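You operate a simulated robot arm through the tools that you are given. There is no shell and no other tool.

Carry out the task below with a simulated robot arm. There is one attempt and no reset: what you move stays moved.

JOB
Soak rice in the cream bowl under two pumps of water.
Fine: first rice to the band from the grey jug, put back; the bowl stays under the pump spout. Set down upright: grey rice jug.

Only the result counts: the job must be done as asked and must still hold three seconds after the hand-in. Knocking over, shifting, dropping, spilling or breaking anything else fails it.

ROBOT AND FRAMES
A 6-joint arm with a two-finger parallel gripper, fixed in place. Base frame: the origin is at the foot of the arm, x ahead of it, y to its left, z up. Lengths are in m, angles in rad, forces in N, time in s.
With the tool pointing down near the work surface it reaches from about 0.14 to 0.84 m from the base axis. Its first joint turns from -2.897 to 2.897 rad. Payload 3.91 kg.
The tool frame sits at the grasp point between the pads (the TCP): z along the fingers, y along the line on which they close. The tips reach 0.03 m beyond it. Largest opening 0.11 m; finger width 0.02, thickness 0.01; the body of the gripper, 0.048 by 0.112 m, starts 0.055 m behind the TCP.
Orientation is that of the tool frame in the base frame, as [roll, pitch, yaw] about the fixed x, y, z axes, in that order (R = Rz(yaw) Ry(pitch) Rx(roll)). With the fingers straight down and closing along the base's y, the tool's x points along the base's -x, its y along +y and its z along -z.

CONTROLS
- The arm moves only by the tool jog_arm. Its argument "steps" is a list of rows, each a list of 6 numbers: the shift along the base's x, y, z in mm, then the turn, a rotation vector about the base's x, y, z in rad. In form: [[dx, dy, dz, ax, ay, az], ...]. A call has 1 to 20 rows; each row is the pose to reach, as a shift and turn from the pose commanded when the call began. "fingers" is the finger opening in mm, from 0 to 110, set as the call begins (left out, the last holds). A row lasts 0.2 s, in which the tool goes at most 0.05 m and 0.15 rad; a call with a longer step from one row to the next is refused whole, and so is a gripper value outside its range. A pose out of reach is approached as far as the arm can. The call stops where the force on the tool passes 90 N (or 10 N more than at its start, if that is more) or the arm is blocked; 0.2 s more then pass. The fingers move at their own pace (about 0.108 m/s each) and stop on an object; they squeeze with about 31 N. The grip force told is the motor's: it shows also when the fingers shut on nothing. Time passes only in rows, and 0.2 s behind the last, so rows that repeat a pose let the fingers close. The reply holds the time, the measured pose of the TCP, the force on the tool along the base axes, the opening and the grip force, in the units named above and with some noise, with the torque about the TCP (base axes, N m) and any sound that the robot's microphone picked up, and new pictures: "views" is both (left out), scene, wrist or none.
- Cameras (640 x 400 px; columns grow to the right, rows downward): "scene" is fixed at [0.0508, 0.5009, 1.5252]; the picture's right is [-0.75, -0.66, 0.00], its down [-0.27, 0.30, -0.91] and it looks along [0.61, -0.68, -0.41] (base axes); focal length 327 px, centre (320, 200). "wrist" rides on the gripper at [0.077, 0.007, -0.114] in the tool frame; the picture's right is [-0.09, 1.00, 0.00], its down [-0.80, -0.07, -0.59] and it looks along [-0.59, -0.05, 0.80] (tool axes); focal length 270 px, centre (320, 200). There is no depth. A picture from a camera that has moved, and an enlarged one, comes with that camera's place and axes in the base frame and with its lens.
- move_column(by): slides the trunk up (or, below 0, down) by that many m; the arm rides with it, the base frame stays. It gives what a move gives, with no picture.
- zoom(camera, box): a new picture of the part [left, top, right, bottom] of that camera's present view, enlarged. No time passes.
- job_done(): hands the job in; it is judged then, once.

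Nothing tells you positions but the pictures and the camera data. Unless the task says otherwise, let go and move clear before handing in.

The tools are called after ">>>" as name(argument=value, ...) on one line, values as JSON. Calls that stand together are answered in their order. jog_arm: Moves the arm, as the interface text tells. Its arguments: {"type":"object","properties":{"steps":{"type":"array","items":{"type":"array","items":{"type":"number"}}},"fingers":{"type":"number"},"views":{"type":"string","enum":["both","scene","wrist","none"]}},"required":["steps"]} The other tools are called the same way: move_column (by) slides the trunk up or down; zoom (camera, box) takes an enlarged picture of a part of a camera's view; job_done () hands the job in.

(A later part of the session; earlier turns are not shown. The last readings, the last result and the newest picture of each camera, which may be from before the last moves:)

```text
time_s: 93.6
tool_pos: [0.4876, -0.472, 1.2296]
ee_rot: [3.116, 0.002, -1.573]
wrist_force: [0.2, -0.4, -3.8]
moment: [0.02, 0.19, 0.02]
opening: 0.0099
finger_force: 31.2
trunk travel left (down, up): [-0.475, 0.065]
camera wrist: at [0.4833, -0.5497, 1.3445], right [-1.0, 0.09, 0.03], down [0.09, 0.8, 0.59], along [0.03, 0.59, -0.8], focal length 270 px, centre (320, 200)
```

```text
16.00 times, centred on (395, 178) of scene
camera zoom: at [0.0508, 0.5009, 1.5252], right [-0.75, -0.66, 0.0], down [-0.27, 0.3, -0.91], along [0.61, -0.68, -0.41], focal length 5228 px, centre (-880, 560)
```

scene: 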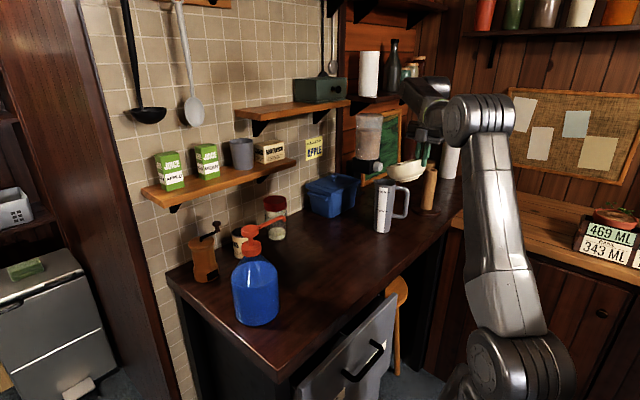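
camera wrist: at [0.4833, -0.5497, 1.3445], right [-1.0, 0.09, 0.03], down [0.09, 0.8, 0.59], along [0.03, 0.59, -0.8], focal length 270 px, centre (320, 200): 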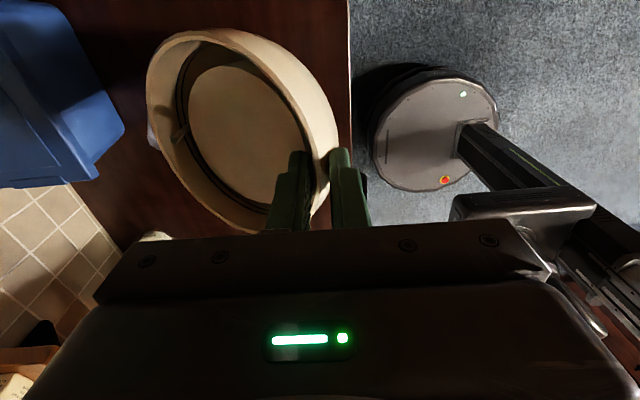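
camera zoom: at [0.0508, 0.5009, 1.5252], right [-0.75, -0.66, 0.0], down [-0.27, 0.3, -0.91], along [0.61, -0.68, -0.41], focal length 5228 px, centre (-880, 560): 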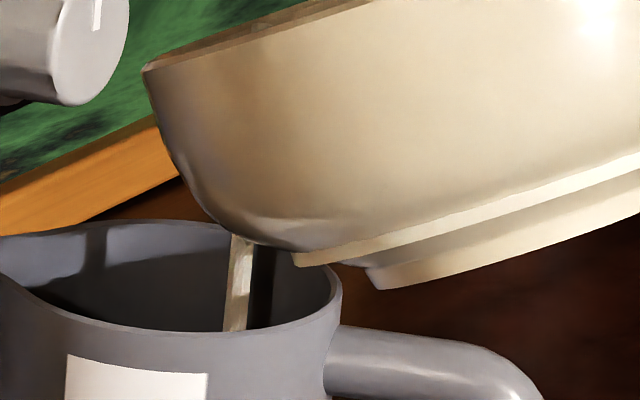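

>>> zoom(camera="wrist", box=[170, 70, 220, 110])

>>> jog_arm(steps=[[0, 0, 0, 0, 0, 0], [0, 0, 0, 0, 0, 0]], views="none")

>>> zoom(camera="wrist", box=[170, 70, 220, 110])

>>> zoom(camera="scene", box=[380, 165, 410, 190])

```text
10.00 times, centred on (195, 90) of wrist
camera zoom: at [0.4833, -0.5497, 1.3445], right [-1.0, 0.09, 0.03], down [0.09, 0.8, 0.59], along [0.03, 0.59, -0.8], focal length 2703 px, centre (1570, 1300)
```

zoom: 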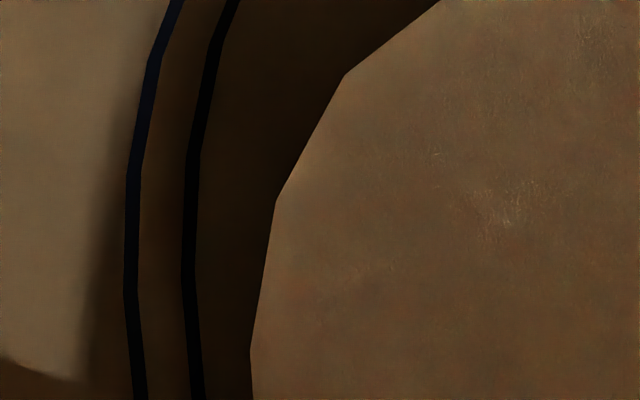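

```text
time_s: 94.2
tool_pos: [0.4876, -0.4722, 1.2294]
ee_rot: [3.116, 0.002, -1.573]
wrist_force: [0.3, -0.5, -4.9]
moment: [0.05, 0.19, 0.01]
opening: 0.0104
finger_force: 30.9
trunk travel left (down, up): [-0.475, 0.065]
```

```text
10.00 times, centred on (195, 90) of wrist
camera zoom: at [0.483, -0.5496, 1.3447], right [-1.0, 0.09, 0.03], down [0.09, 0.8, 0.59], along [0.03, 0.59, -0.8], focal length 2703 px, centre (1570, 1300)
```

zoom: 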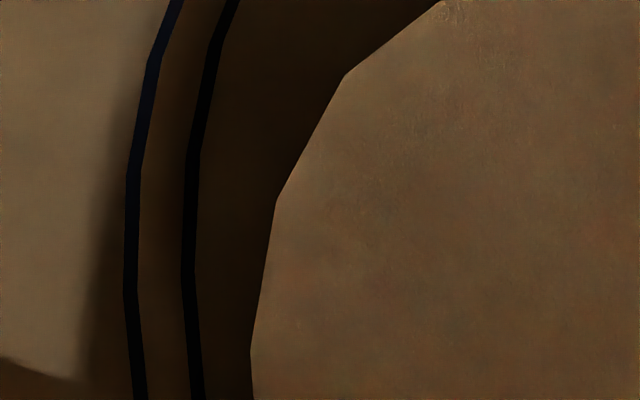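

```text
16.00 times, centred on (395, 178) of scene
camera zoom: at [0.0508, 0.5009, 1.5252], right [-0.75, -0.66, 0.0], down [-0.27, 0.3, -0.91], along [0.61, -0.68, -0.41], focal length 5228 px, centre (-880, 560)
```

zoom: 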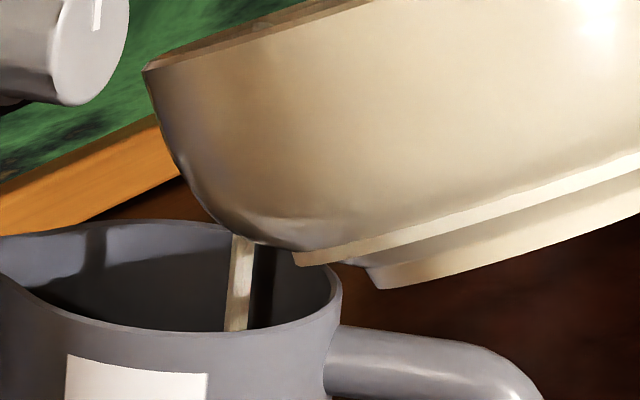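

The flow is very slow here, about 0.1 mm of level in 0.6 s. I'll tilt a little further to speed it up; I need roughly 3 mm, which is about 30 px at this zoom.

>>> jog_arm(steps=[[4, 0, 5, 0, 0.08, 0], [4, 0, 5, 0, 0.08, 0]], views="none")

>>> zoom(camera="wrist", box=[170, 70, 220, 110])

>>> zoom(camera="scene", box=[370, 150, 420, 195])

```text
time_s: 94.8
tool_pos: [0.4905, -0.4723, 1.2351]
ee_rot: [3.034, -0.001, -1.571]
wrist_force: [-0.1, 0.2, -4.8]
moment: [0.0, 0.16, 0.03]
opening: 0.0102
finger_force: 30.6
trunk travel left (down, up): [-0.475, 0.065]
```

```text
10.00 times, centred on (195, 90) of wrist
camera zoom: at [0.4958, -0.5493, 1.3504], right [-0.99, 0.09, 0.11], down [0.13, 0.8, 0.58], along [-0.03, 0.59, -0.8], focal length 2703 px, centre (1570, 1300)
```

zoom: 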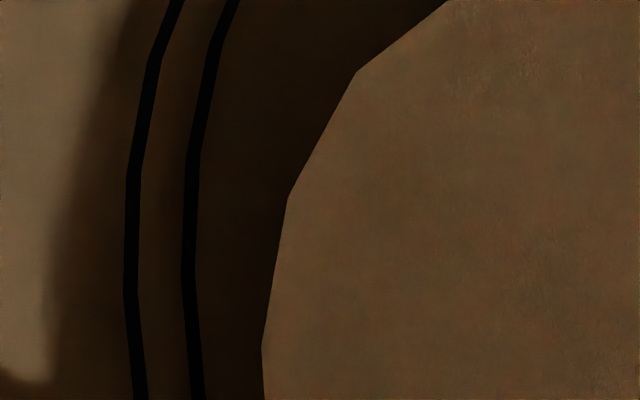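

```text
8.89 times, centred on (395, 172) of scene
camera zoom: at [0.0508, 0.5009, 1.5252], right [-0.75, -0.66, 0.0], down [-0.27, 0.3, -0.91], along [0.61, -0.68, -0.41], focal length 2904 px, centre (-347, 444)
```

zoom: 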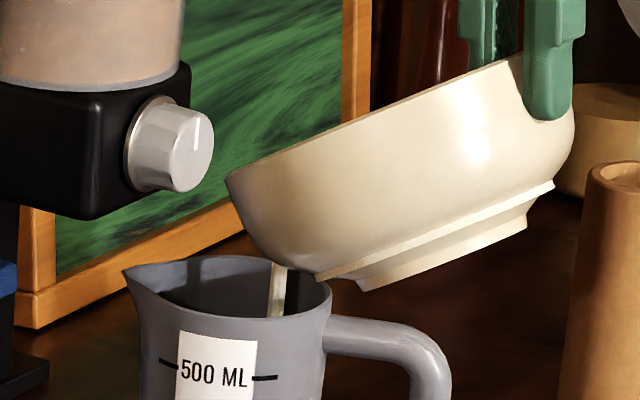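

The level dropped just over 1 mm in that step. I'll hold briefly and check again.

>>> jog_arm(steps=[[0, 0, 0, 0, 0, 0]], views="none")

>>> zoom(camera="wrist", box=[170, 70, 220, 110])

```text
time_s: 95.2
tool_pos: [0.491, -0.473, 1.2352]
ee_rot: [3.036, 0.0, -1.572]
wrist_force: [0.3, -0.2, -4.5]
moment: [0.03, 0.17, -0.01]
opening: 0.0104
finger_force: 31.2
trunk travel left (down, up): [-0.475, 0.065]
```

```text
10.00 times, centred on (195, 90) of wrist
camera zoom: at [0.4961, -0.5494, 1.35], right [-0.99, 0.09, 0.11], down [0.13, 0.8, 0.58], along [-0.03, 0.59, -0.8], focal length 2703 px, centre (1570, 1300)
```

zoom: 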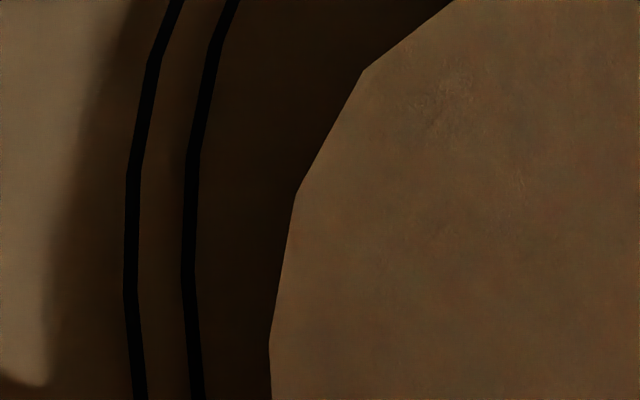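

About 1.9 mm has come out. One more short hold, then I'll tilt back.

>>> jog_arm(steps=[[0, 0, 0, 0, 0, 0], [-4, 0, -5, 0, -0.1, 0], [-10, 0, -8, 0, -0.22, 0], [-16, 0, -8, 0, -0.32, 0], [-20, 0, 5, 0, -0.42, 0], [-20, 0, 15, 0, -0.5, 0], [-18, 0, 25, 0, -0.56, 0], [-18, 0, 25, 0, -0.56, 0]])

>>> zoom(camera="wrist", box=[170, 70, 220, 110])

>>> zoom(camera="scene", box=[360, 130, 440, 200])

```text
time_s: 97.0
tool_pos: [0.4719, -0.4723, 1.2603]
ee_rot: [-2.687, 0.0, -1.574]
wrist_force: [0.6, -0.4, -4.2]
moment: [0.02, 0.27, 0.01]
opening: 0.0102
finger_force: 30.9
trunk travel left (down, up): [-0.475, 0.065]
camera wrist: at [0.416, -0.5492, 1.36], right [-0.9, 0.09, -0.44], down [-0.2, 0.8, 0.57], along [0.4, 0.59, -0.7], focal length 270 px, centre (320, 200)
```

scene: 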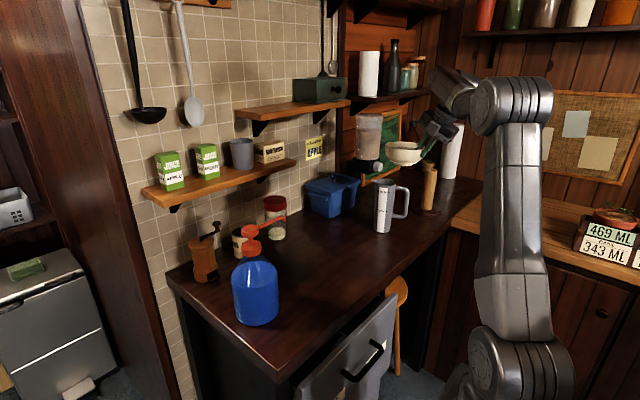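
wrist: 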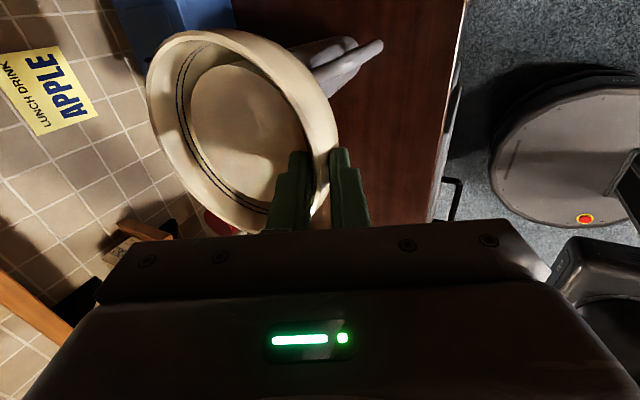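

```text
10.00 times, centred on (195, 90) of wrist
camera zoom: at [0.416, -0.5492, 1.36], right [-0.9, 0.09, -0.44], down [-0.2, 0.8, 0.57], along [0.4, 0.59, -0.7], focal length 2703 px, centre (1570, 1300)
```

zoom: 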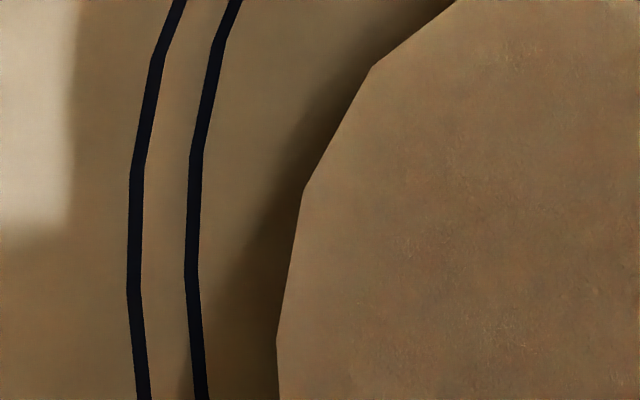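

```text
5.71 times, centred on (400, 165) of scene
camera zoom: at [0.0508, 0.5009, 1.5252], right [-0.75, -0.66, 0.0], down [-0.27, 0.3, -0.91], along [0.61, -0.68, -0.41], focal length 1867 px, centre (-137, 400)
```

zoom: 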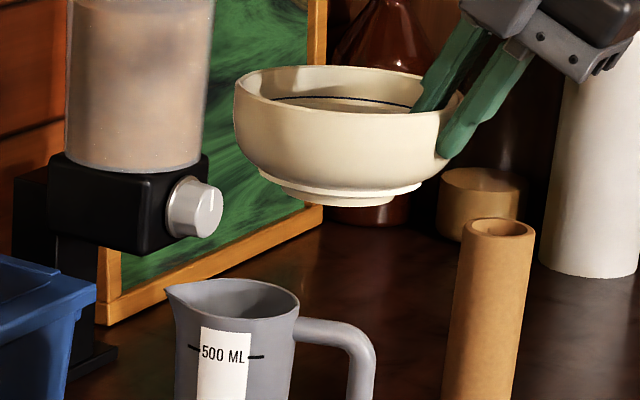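

The rice is now about 2.5 mm lower. I'll verify from the low scene view before carrying the bowl back.

>>> zoom(camera="scene", box=[385, 138, 425, 162])

>>> zoom(camera="scene", box=[375, 170, 425, 240])

```text
16.00 times, centred on (405, 150) of scene
camera zoom: at [0.0508, 0.5009, 1.5252], right [-0.75, -0.66, 0.0], down [-0.27, 0.3, -0.91], along [0.61, -0.68, -0.41], focal length 5228 px, centre (-1040, 1000)
```

zoom: 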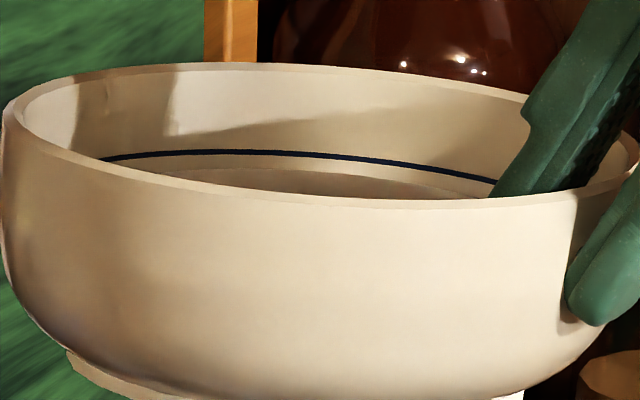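

```text
5.71 times, centred on (400, 205) of scene
camera zoom: at [0.0508, 0.5009, 1.5252], right [-0.75, -0.66, 0.0], down [-0.27, 0.3, -0.91], along [0.61, -0.68, -0.41], focal length 1867 px, centre (-137, 171)
```

zoom: 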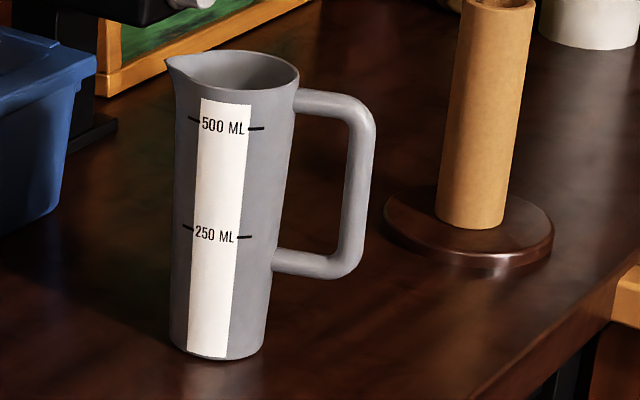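

The rice edge is now between the lines, roughly 1 mm below the upper one, and the jug and counter look clean. I'll carry the bowl back along the same path.

>>> jog_arm(steps=[[1, 12, 0, 0, 0, 0], [2, 36, 0, 0, 0, 0], [3, 62, 0, 0, 0, 0], [3, 88, 0, 0, 0, 0], [3, 114, 0, 0, 0, 0], [3, 140, 0, 0, 0, 0], [3, 166, 0, 0, 0, 0], [3, 192, 0, 0, 0, 0], [3, 214, 0, 0, 0, 0], [3, 225, 0, 0, 0, 0], [3, 225, 0, 0, 0, 0]], views="none")

>>> jog_arm(steps=[[3, 0, -15, 0, 0, 0], [8, 0, -40, 0, 0, 0], [13, 0, -67, 0, 0, 0], [18, 0, -94, 0, 0, 0], [23, 0, -121, 0, 0, 0], [28, 0, -148, 0, 0, 0], [33, 0, -175, 0, 0, 0], [38, 0, -200, 0, 0, 0], [43, 0, -215, 0, 0, 0], [43, 0, -219, 0, 0, 0], [43, 0, -219, 0, 0, 0]])

>>> zoom(camera="scene", box=[290, 180, 420, 290])

```text
time_s: 99.4
tool_pos: [0.4753, -0.2477, 1.2608]
ee_rot: [-2.687, 0.0, -1.572]
wrist_force: [-0.4, 0.6, -4.0]
moment: [0.06, 0.26, 0.01]
opening: 0.0099
finger_force: 31.5
trunk travel left (down, up): [-0.475, 0.065]
```

```text
time_s: 101.8
tool_pos: [0.517, -0.2474, 1.0398]
ee_rot: [-2.687, 0.001, -1.57]
wrist_force: [0.0, -0.2, -4.5]
moment: [0.02, 0.31, -0.02]
opening: 0.01
finger_force: 30.9
trunk travel left (down, up): [-0.475, 0.065]
camera wrist: at [0.4622, -0.3242, 1.1411], right [-0.9, 0.09, -0.44], down [-0.2, 0.8, 0.57], along [0.4, 0.59, -0.7], focal length 270 px, centre (320, 200)
```

scene: 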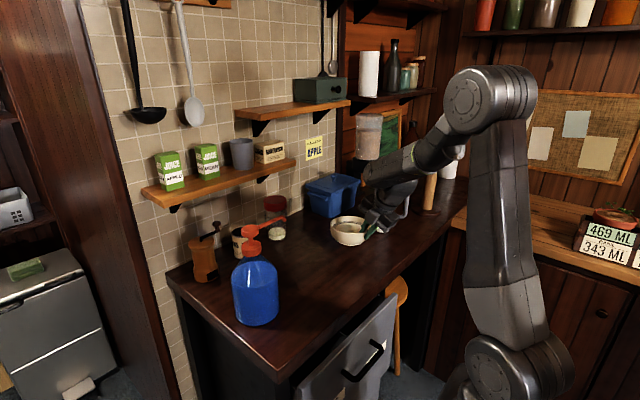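
wrist: 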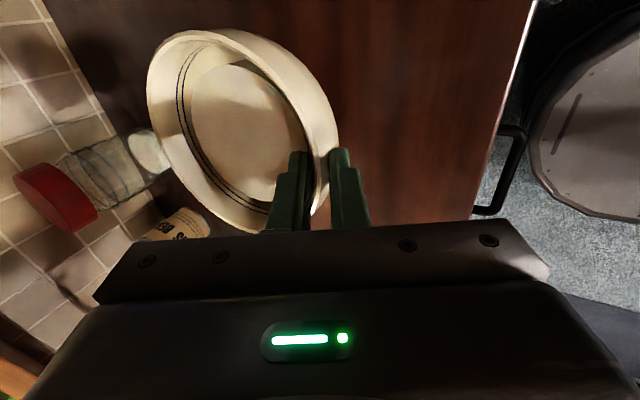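

```text
3.64 times, centred on (355, 235) of scene
camera zoom: at [0.0508, 0.5009, 1.5252], right [-0.75, -0.66, 0.0], down [-0.27, 0.3, -0.91], along [0.61, -0.68, -0.41], focal length 1188 px, centre (193, 73)
```

zoom: 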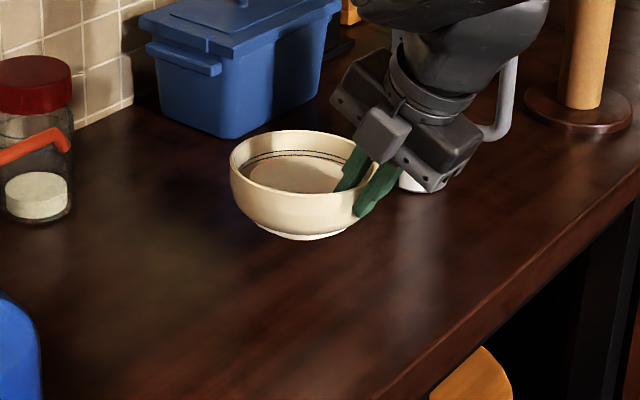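

The bowl is steady. I'll bring it back under the spout, a few millimetres closer to the spout line than before.

>>> jog_arm(steps=[[2, 12, -2, 0, 0, 0], [5, 37, -6, 0, 0, 0], [8, 63, -10, 0, 0, 0], [11, 89, -14, 0, 0, 0], [15, 115, -18, 0, 0, 0], [18, 141, -22, 0, 0, 0], [21, 167, -26, 0, 0, 0], [24, 192, -30, 0, 0, 0], [28, 211, -34, 0, 0, 0], [28, 221, -34, 0, 0, 0], [28, 226, -34, 0, 0, 0], [28, 226, -34, 0, 0, 0]])

>>> zoom(camera="scene", box=[240, 200, 360, 300])

>>> zoom(camera="wrist", box=[100, 20, 400, 240])

```text
time_s: 104.4
tool_pos: [0.5461, -0.0213, 1.0067]
ee_rot: [-2.687, 0.0, -1.571]
wrist_force: [-0.2, -0.7, -4.9]
moment: [0.06, 0.29, 0.0]
opening: 0.0101
finger_force: 30.8
trunk travel left (down, up): [-0.475, 0.065]
camera wrist: at [0.4903, -0.0981, 1.1071], right [-0.9, 0.09, -0.44], down [-0.2, 0.8, 0.57], along [0.4, 0.59, -0.7], focal length 270 px, centre (320, 200)
```

scene: 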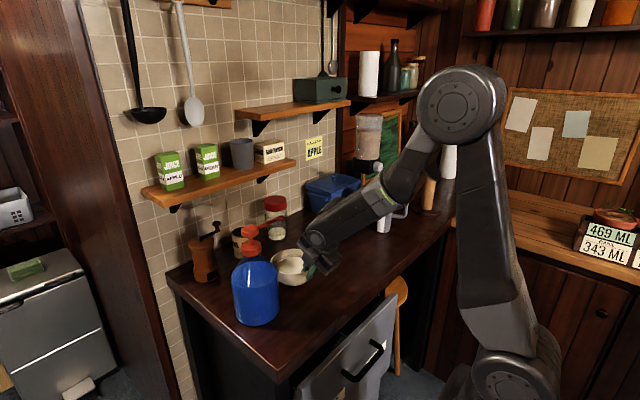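
wrist: 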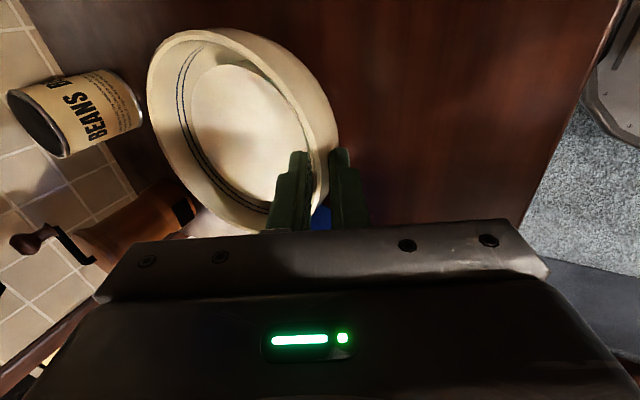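

```text
4.00 times, centred on (300, 250) of scene
camera zoom: at [0.0508, 0.5009, 1.5252], right [-0.75, -0.66, 0.0], down [-0.27, 0.3, -0.91], along [0.61, -0.68, -0.41], focal length 1307 px, centre (400, 0)
```

zoom: 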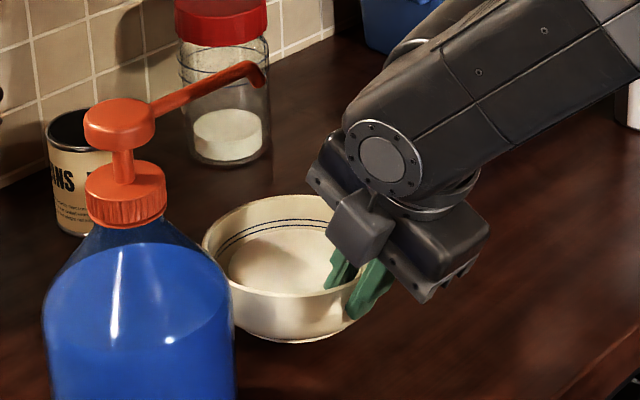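

```text
1.82 times, centred on (250, 130) of wrist
camera zoom: at [0.4903, -0.0981, 1.1071], right [-0.9, 0.09, -0.44], down [-0.2, 0.8, 0.57], along [0.4, 0.59, -0.7], focal length 491 px, centre (447, 327)
```

zoom: 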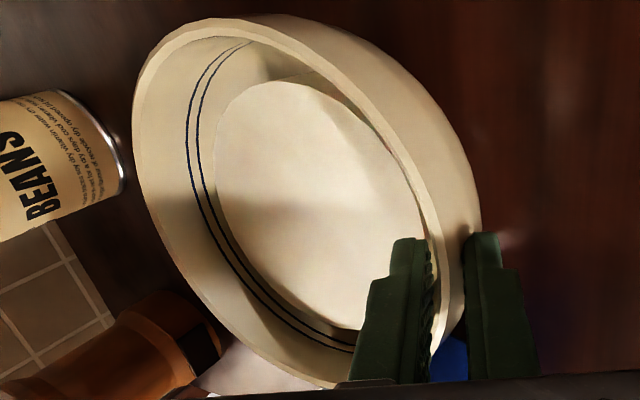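

The bowl is over its place. I'll lower it in small steps until the counter carries it.

>>> jog_arm(steps=[[0, 0, -5, 0, 0, 0], [0, 0, -10, 0, 0, 0], [0, 0, -13, 0, 0, 0]], views="none")

>>> jog_arm(steps=[[0, 0, -3, 0, 0, 0]], views="none")

>>> jog_arm(steps=[[0, 0, -3, 0, 0, 0]], views="none")

```text
time_s: 105.2
tool_pos: [0.5468, -0.0213, 0.9931]
ee_rot: [-2.688, 0.001, -1.573]
wrist_force: [0.0, 0.0, -4.2]
moment: [0.02, 0.27, 0.02]
opening: 0.0099
finger_force: 30.8
trunk travel left (down, up): [-0.475, 0.065]
```

```text
time_s: 105.6
tool_pos: [0.5475, -0.021, 0.9916]
ee_rot: [-2.688, 0.0, -1.572]
wrist_force: [0.6, -0.7, -4.9]
moment: [0.0, 0.3, 0.0]
opening: 0.0101
finger_force: 30.9
trunk travel left (down, up): [-0.475, 0.065]
```

```text
time_s: 106.0
tool_pos: [0.5466, -0.0205, 0.9876]
ee_rot: [-2.686, -0.001, -1.572]
wrist_force: [-1.9, 0.8, 2.0]
moment: [-0.21, -0.09, 0.01]
opening: 0.0101
finger_force: 31.0
trunk travel left (down, up): [-0.475, 0.065]
```

The bowl has touched down. I'll release and back off along the tool axis toward the robot.

>>> jog_arm(steps=[[0, 0, 0, 0, 0, 0], [0, 0, 0, 0, 0, 0], [0, 0, 0, 0, 0, 0], [-10, 0, 21, 0, 0, 0], [-20, 0, 42, 0, 0, 0], [-35, -5, 70, 0, 0, 0], [-55, -20, 100, 0, 0, 0], [-75, -50, 130, 0, 0, 0], [-75, -90, 150, 0, 0, 0], [-75, -120, 170, 0, 0, 0], [-75, -120, 170, 0, 0, 0]], fingers=40)

>>> zoom(camera="scene", box=[240, 200, 360, 300])

>>> zoom(camera="scene", box=[272, 248, 300, 284])

```text
time_s: 108.4
tool_pos: [0.4724, -0.1418, 1.1589]
ee_rot: [-2.688, 0.001, -1.572]
wrist_force: [-0.4, 0.2, 0.2]
moment: [-0.03, 0.01, 0.01]
opening: 0.0398
finger_force: 0.1
trunk travel left (down, up): [-0.475, 0.065]
camera wrist: at [0.4158, -0.2189, 1.259], right [-0.9, 0.09, -0.44], down [-0.2, 0.8, 0.57], along [0.4, 0.59, -0.7], focal length 270 px, centre (320, 200)
```

scene: 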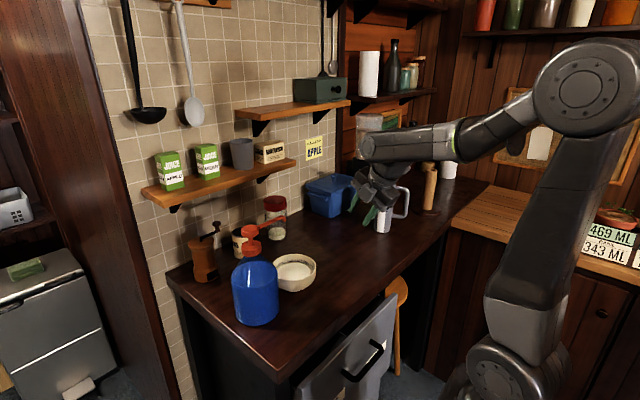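
wrist: 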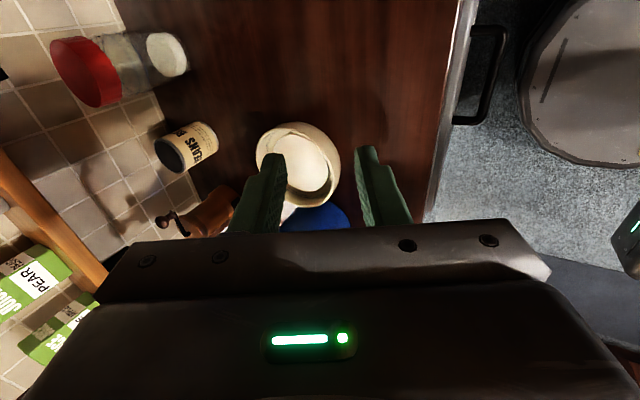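

```text
4.00 times, centred on (300, 250) of scene
camera zoom: at [0.0508, 0.5009, 1.5252], right [-0.75, -0.66, 0.0], down [-0.27, 0.3, -0.91], along [0.61, -0.68, -0.41], focal length 1307 px, centre (400, 0)
```

zoom: 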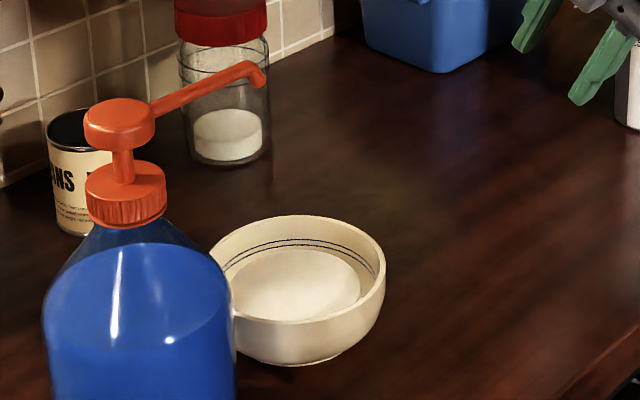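

```text
11.11 times, centred on (286, 266) of scene
camera zoom: at [0.0508, 0.5009, 1.5252], right [-0.75, -0.66, 0.0], down [-0.27, 0.3, -0.91], along [0.61, -0.68, -0.41], focal length 3631 px, centre (698, -533)
```

zoom: 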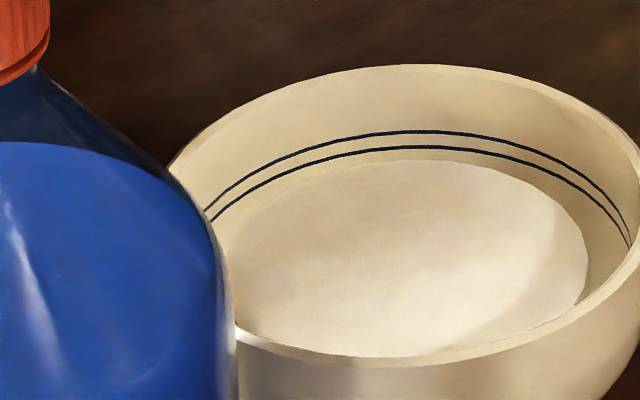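

The bowl stands upright under the spout near (0.612, -0.022), and the rice edge now sits clearly within the band region. Next I'll straighten the tool and turn it to press the pump.

>>> jog_arm(steps=[[0, 0, 30, 0, 0.12, 0], [0, 0, 60, 0, 0.24, 0], [0, 0, 90, 0, 0.36, 0], [0, 0, 120, 0, 0.453, 0], [0, 0, 120, 0, 0.453, 0]], fingers=0, views="none")

>>> jog_arm(steps=[[0, 0, 0, 0, 0, -0.143], [0, 0, 0, 0, 0, -0.286], [0, 0, 0, 0, 0, -0.429], [0, 0, 0, 0, 0, -0.571], [0, 0, 0, 0, 0, -0.714], [0, 0, 0, 0, 0, -0.857], [0, 0, 0, 0, 0, -1.0], [0, 0, 0, 0, 0, -1.143], [0, 0, 0, 0, 0, -1.286], [0, 0, 0, 0, 0, -1.428], [0, 0, 0, 0, 0, -1.571], [0, 0, 0, 0, 0, -1.571]])

```text
time_s: 109.6
tool_pos: [0.4725, -0.1404, 1.2793]
ee_rot: [3.141, 0.0, -1.573]
wrist_force: [0.3, -0.2, -0.2]
moment: [0.01, 0.01, 0.0]
opening: 0.0002
finger_force: 30.8
trunk travel left (down, up): [-0.475, 0.065]
```

```text
time_s: 112.2
tool_pos: [0.4717, -0.1416, 1.2775]
ee_rot: [-3.139, 0.0, 3.139]
wrist_force: [0.6, -0.4, -0.7]
moment: [-0.02, -0.01, 0.0]
opening: 0.0001
finger_force: 30.9
trunk travel left (down, up): [-0.475, 0.065]
camera wrist: at [0.3946, -0.1341, 1.3931], right [0.09, 1.0, 0.0], down [0.8, -0.07, 0.59], along [0.59, -0.06, -0.8], focal length 270 px, centre (320, 200)
```

scene: 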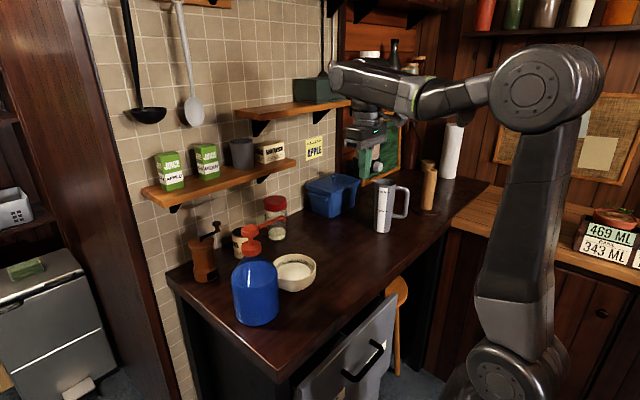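
wrist: 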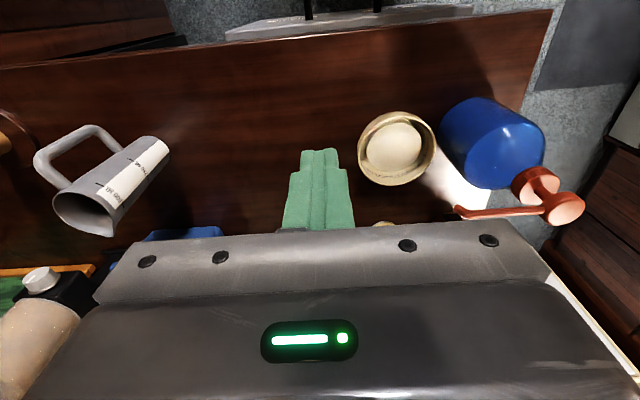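

>>> jog_arm(steps=[[0, 30, 8, 0, 0, 0], [0, 65, 16, 0, 0, 0], [0, 100, 24, 0, 0, 0], [0, 135, 32, 0, 0, 0], [0, 165, 40, 0, 0, 0], [0, 185, 43, 0, 0, 0], [0, 185, 43, 0, 0, 0]])

>>> zoom(camera="wrist", box=[280, 90, 440, 230])

>>> zoom(camera="scene", box=[215, 200, 325, 290])

```text
time_s: 113.8
tool_pos: [0.4721, 0.0447, 1.321]
ee_rot: [-3.141, 0.0, 3.141]
wrist_force: [0.1, 0.0, -0.8]
moment: [0.01, 0.04, -0.02]
opening: 0.0
finger_force: 31.0
trunk travel left (down, up): [-0.475, 0.065]
camera wrist: at [0.3946, 0.0517, 1.4365], right [0.09, 1.0, 0.0], down [0.8, -0.07, 0.6], along [0.59, -0.05, -0.8], focal length 270 px, centre (320, 200)
```

scene: 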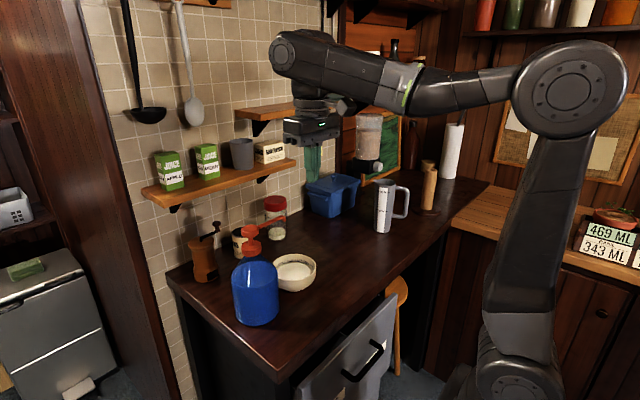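
wrist: 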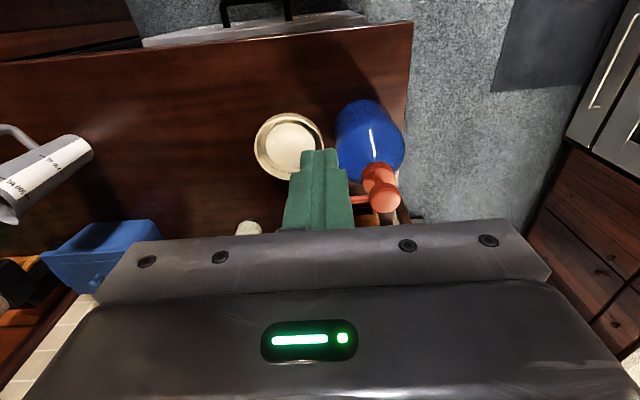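

```text
2.86 times, centred on (360, 160) of wrist
camera zoom: at [0.3946, 0.0517, 1.4365], right [0.09, 1.0, 0.0], down [0.8, -0.07, 0.6], along [0.59, -0.05, -0.8], focal length 772 px, centre (206, 314)
```

zoom: 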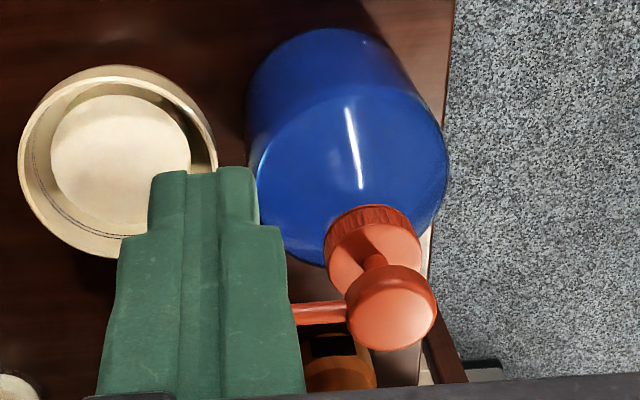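

```text
4.44 times, centred on (270, 245) of scene
camera zoom: at [0.0508, 0.5009, 1.5252], right [-0.75, -0.66, 0.0], down [-0.27, 0.3, -0.91], along [0.61, -0.68, -0.41], focal length 1452 px, centre (542, 0)
```

zoom: 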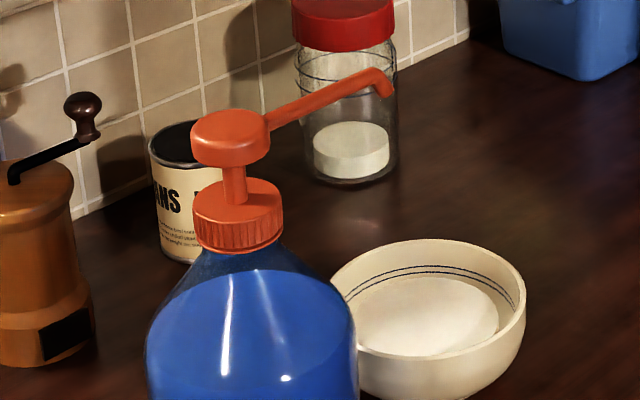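

The pump head centre is about (0.609, 0.116) with its top near z 1.159. I'll position the closed fingers directly above it.

>>> jog_arm(steps=[[30, 15, -5, 0, 0, 0], [60, 30, -15, 0, 0, 0], [90, 46, -30, 0, 0, 0], [120, 62, -50, 0, 0, 0], [137, 71, -71, 0, 0, 0], [137, 71, -100, 0, 0, 0], [137, 71, -100, 0, 0, 0]])

>>> zoom(camera="scene", box=[215, 190, 325, 290])

>>> zoom(camera="wrist", box=[230, 90, 410, 240])

```text
time_s: 115.4
tool_pos: [0.6086, 0.1149, 1.2216]
ee_rot: [-3.14, 0.0, 3.14]
wrist_force: [0.1, 0.2, 0.6]
moment: [-0.02, -0.02, 0.04]
opening: 0.0003
finger_force: 30.5
trunk travel left (down, up): [-0.475, 0.065]
camera wrist: at [0.531, 0.1218, 1.3359], right [0.09, 1.0, 0.0], down [0.8, -0.07, 0.6], along [0.59, -0.05, -0.8], focal length 270 px, centre (320, 200)
```

scene: 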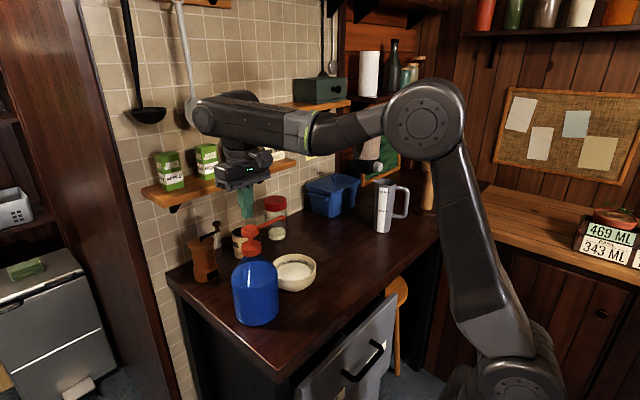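
wrist: 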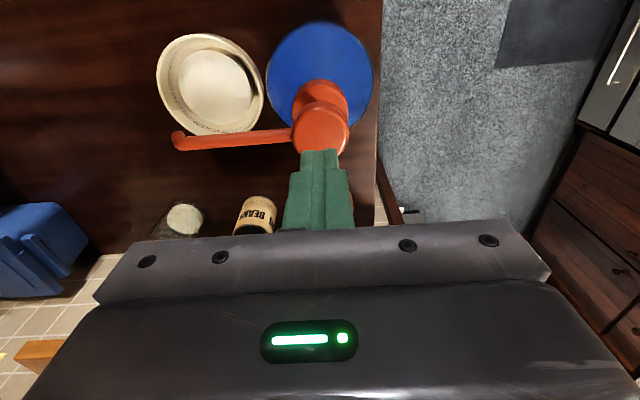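

```text
4.00 times, centred on (270, 240) of scene
camera zoom: at [0.0508, 0.5009, 1.5252], right [-0.75, -0.66, 0.0], down [-0.27, 0.3, -0.91], along [0.61, -0.68, -0.41], focal length 1307 px, centre (520, 40)
```

zoom: 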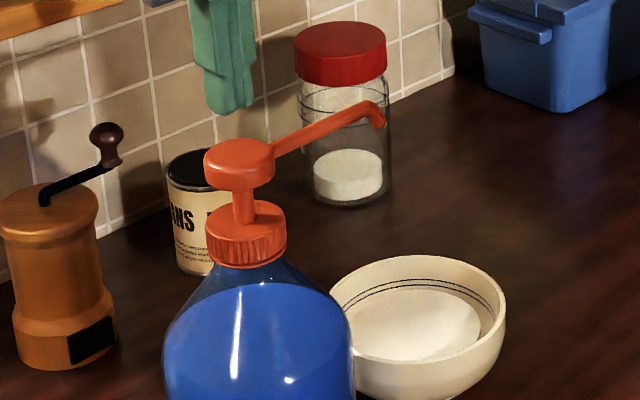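

```text
2.67 times, centred on (320, 165) of wrist
camera zoom: at [0.531, 0.1218, 1.3359], right [0.09, 1.0, 0.0], down [0.8, -0.07, 0.6], along [0.59, -0.05, -0.8], focal length 721 px, centre (320, 293)
```

zoom: 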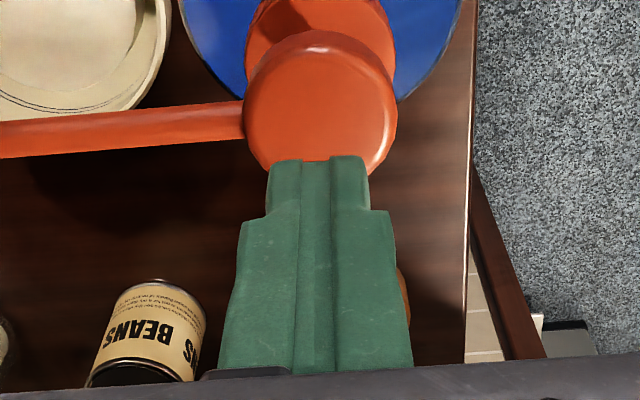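

The fingers are aligned over the pump head to within a few millimetres. I'll descend to just above contact and then press in small steps, watching force and sound.

>>> jog_arm(steps=[[-3, 0, -14, 0, 0, 0], [-3, 0, -27, 0, 0, 0], [-3, 0, -27, 0, 0, 0]], views="none")

>>> jog_arm(steps=[[0, 0, -5, 0, 0, 0]], views="none")

>>> jog_arm(steps=[[0, 0, -4, 0, 0, 0]], views="scene")

>>> zoom(camera="scene", box=[215, 190, 325, 290])

```text
time_s: 116.2
tool_pos: [0.6063, 0.1139, 1.1944]
ee_rot: [-3.14, -0.001, 3.141]
wrist_force: [0.3, 0.5, 1.0]
moment: [0.0, -0.01, 0.02]
opening: 0.0
finger_force: 30.8
trunk travel left (down, up): [-0.475, 0.065]
```

```text
time_s: 116.6
tool_pos: [0.6059, 0.1144, 1.1898]
ee_rot: [-3.14, 0.002, 3.139]
wrist_force: [-1.1, 0.9, 2.9]
moment: [0.01, 0.04, 0.0]
opening: 0.0
finger_force: 30.7
trunk travel left (down, up): [-0.475, 0.065]
```

```text
time_s: 117.0
tool_pos: [0.6041, 0.1146, 1.1858]
ee_rot: [-3.141, 0.002, 3.14]
wrist_force: [-0.7, 1.2, 4.3]
moment: [0.02, 0.03, 0.02]
opening: 0.0002
finger_force: 30.7
trunk travel left (down, up): [-0.475, 0.065]
```

scene: 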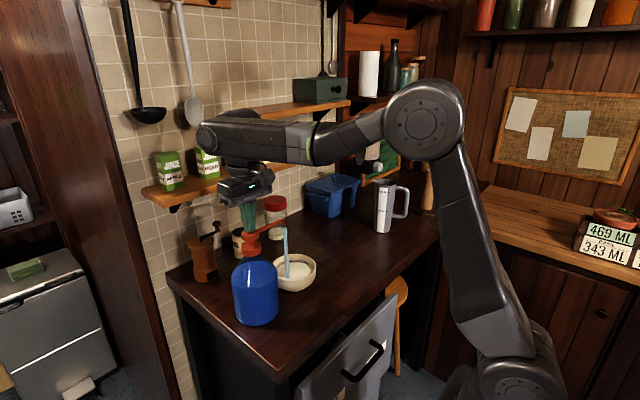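

```text
4.00 times, centred on (270, 240) of scene
camera zoom: at [0.0508, 0.5009, 1.5252], right [-0.75, -0.66, 0.0], down [-0.27, 0.3, -0.91], along [0.61, -0.68, -0.41], focal length 1307 px, centre (520, 40)
```

zoom: 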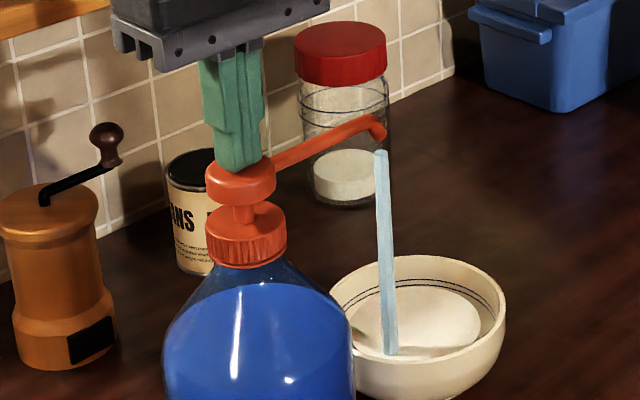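

The head is depressing and water is already streaming into the bowl. I'll continue this same stroke down to its bottom without letting up.

>>> jog_arm(steps=[[0, 0, -4, 0, 0, 0]], views="none")

>>> jog_arm(steps=[[0, 0, -4, 0, 0, 0]], views="scene")

>>> zoom(camera="scene", box=[215, 190, 325, 290])

```text
time_s: 117.4
tool_pos: [0.6044, 0.1149, 1.1822]
ee_rot: [-3.14, 0.002, 3.141]
wrist_force: [-1.2, 0.1, 6.3]
moment: [0.0, 0.06, 0.02]
opening: 0.0001
finger_force: 31.0
trunk travel left (down, up): [-0.475, 0.065]
```

```text
time_s: 117.8
tool_pos: [0.6055, 0.1161, 1.1775]
ee_rot: [-3.141, 0.003, 3.139]
wrist_force: [1.0, 0.0, 7.8]
moment: [-0.06, 0.01, 0.03]
opening: 0.0
finger_force: 30.8
trunk travel left (down, up): [-0.475, 0.065]
```

scene: 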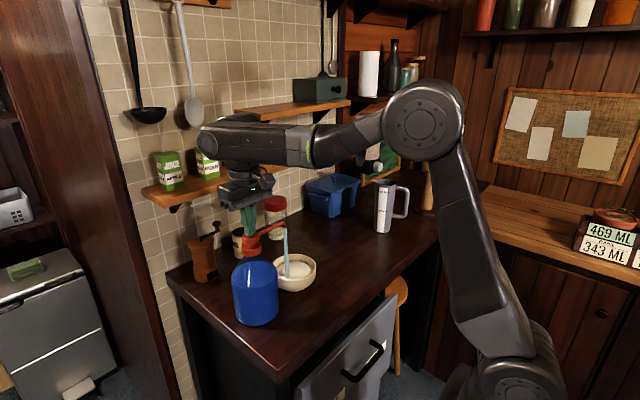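

```text
4.00 times, centred on (270, 240) of scene
camera zoom: at [0.0508, 0.5009, 1.5252], right [-0.75, -0.66, 0.0], down [-0.27, 0.3, -0.91], along [0.61, -0.68, -0.41], focal length 1307 px, centre (520, 40)
```

zoom: 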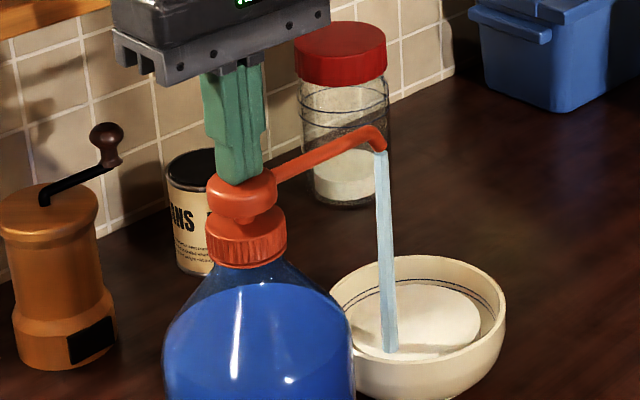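

>>> jog_arm(steps=[[0, 0, -3, 0, 0, 0]], views="none")

>>> jog_arm(steps=[[0, 0, -3, 0, 0, 0]], views="scene")

>>> zoom(camera="scene", box=[215, 190, 325, 290])

```text
time_s: 118.2
tool_pos: [0.6057, 0.1146, 1.1754]
ee_rot: [-3.14, 0.0, 3.139]
wrist_force: [0.8, -0.7, 9.4]
moment: [0.0, -0.01, -0.07]
opening: 0.0
finger_force: 30.7
trunk travel left (down, up): [-0.475, 0.065]
```

```text
time_s: 118.6
tool_pos: [0.6056, 0.115, 1.174]
ee_rot: [3.141, 0.007, 3.138]
wrist_force: [5.3, -0.2, 24.8]
moment: [0.01, -0.1, -0.08]
opening: 0.0
finger_force: 31.2
trunk travel left (down, up): [-0.475, 0.065]
```

scene: 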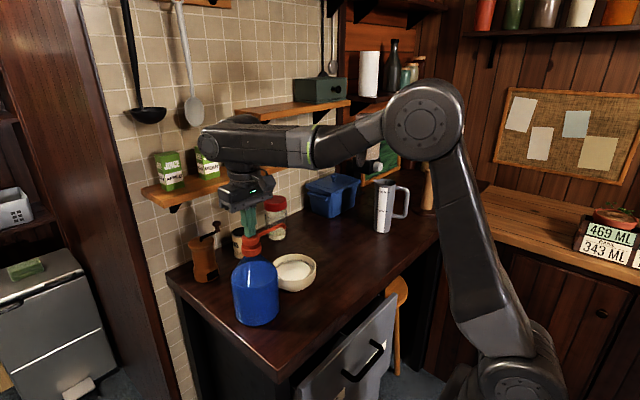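

```text
4.00 times, centred on (270, 240) of scene
camera zoom: at [0.0508, 0.5009, 1.5252], right [-0.75, -0.66, 0.0], down [-0.27, 0.3, -0.91], along [0.61, -0.68, -0.41], focal length 1307 px, centre (520, 40)
```

zoom: 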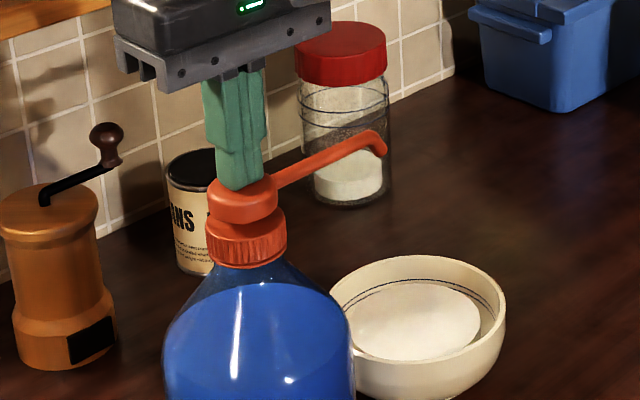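

The first stroke bottomed out at about 25 N and the water stopped, all of it landing in the bowl. I'll let the head return fully and check.

>>> jog_arm(steps=[[0, 0, 10, 0, 0, 0], [0, 0, 22, 0, 0, 0], [0, 0, 36, 0, 0, 0], [0, 0, 36, 0, 0, 0], [0, 0, 36, 0, 0, 0]], views="scene")

>>> zoom(camera="scene", box=[215, 190, 325, 290])

>>> zoom(camera="scene", box=[272, 248, 300, 284])

```text
time_s: 119.8
tool_pos: [0.606, 0.1136, 1.2072]
ee_rot: [-3.139, 0.0, 3.14]
wrist_force: [0.1, -0.4, -0.9]
moment: [0.01, -0.01, -0.02]
opening: 0.0002
finger_force: 30.3
trunk travel left (down, up): [-0.475, 0.065]
```

scene: 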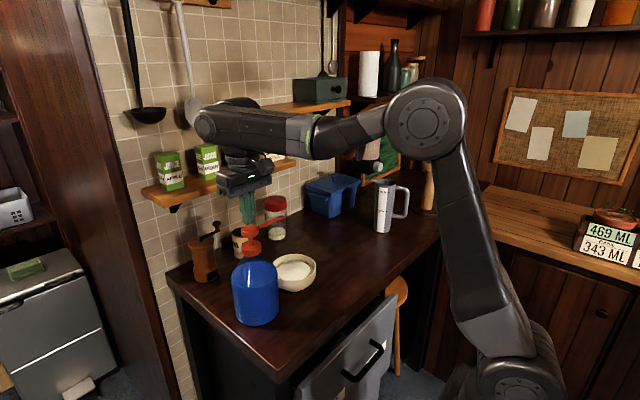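

```text
4.00 times, centred on (270, 240) of scene
camera zoom: at [0.0508, 0.5009, 1.5252], right [-0.75, -0.66, 0.0], down [-0.27, 0.3, -0.91], along [0.61, -0.68, -0.41], focal length 1307 px, centre (520, 40)
```

zoom: 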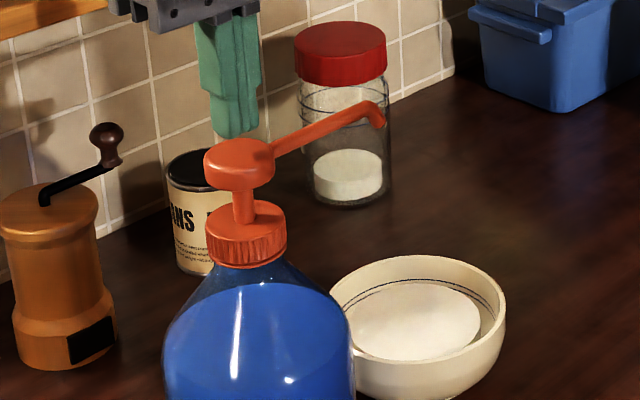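

```text
11.11 times, centred on (286, 266) of scene
camera zoom: at [0.0508, 0.5009, 1.5252], right [-0.75, -0.66, 0.0], down [-0.27, 0.3, -0.91], along [0.61, -0.68, -0.41], focal length 3631 px, centre (698, -533)
```

zoom: 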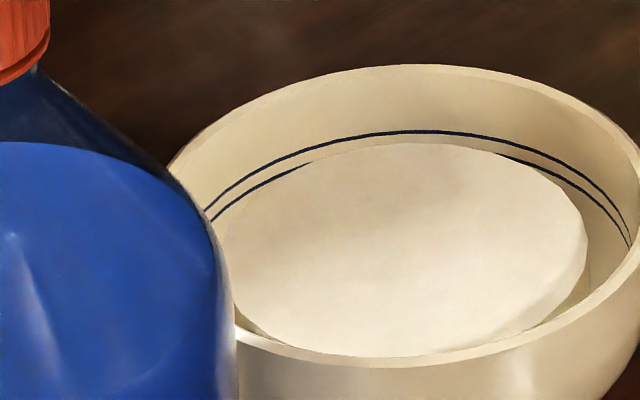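

The head sprang back fully and the bowl level rose by one dose. I'll make the second full stroke in one smooth press.

>>> jog_arm(steps=[[0, 0, -8, 0, 0, 0], [0, 0, -13, 0, 0, 0], [0, 0, -17, 0, 0, 0], [0, 0, -21, 0, 0, 0], [0, 0, -25, 0, 0, 0], [0, 0, -28, 0, 0, 0], [0, 0, -31, 0, 0, 0], [0, 0, -33, 0, 0, 0], [0, 0, -35, 0, 0, 0]], views="scene")

>>> zoom(camera="scene", box=[215, 190, 325, 290])

```text
time_s: 121.8
tool_pos: [0.6054, 0.1138, 1.1745]
ee_rot: [3.14, 0.006, 3.139]
wrist_force: [5.0, 1.4, 20.0]
moment: [0.05, -0.07, -0.01]
opening: 0.0
finger_force: 31.2
trunk travel left (down, up): [-0.475, 0.065]
```

scene: 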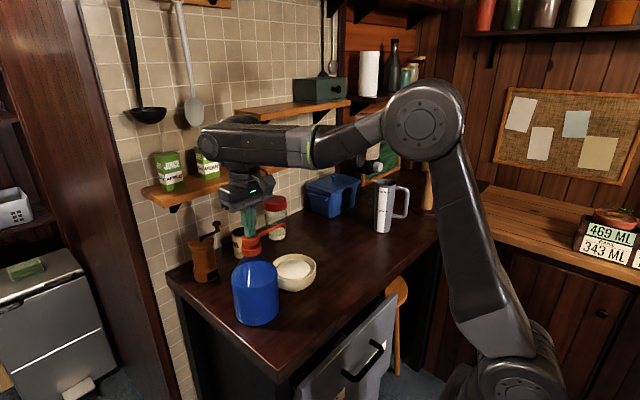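

```text
4.00 times, centred on (270, 240) of scene
camera zoom: at [0.0508, 0.5009, 1.5252], right [-0.75, -0.66, 0.0], down [-0.27, 0.3, -0.91], along [0.61, -0.68, -0.41], focal length 1307 px, centre (520, 40)
```

zoom: 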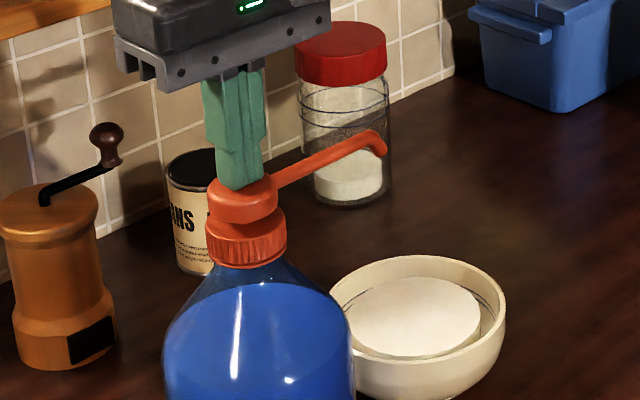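

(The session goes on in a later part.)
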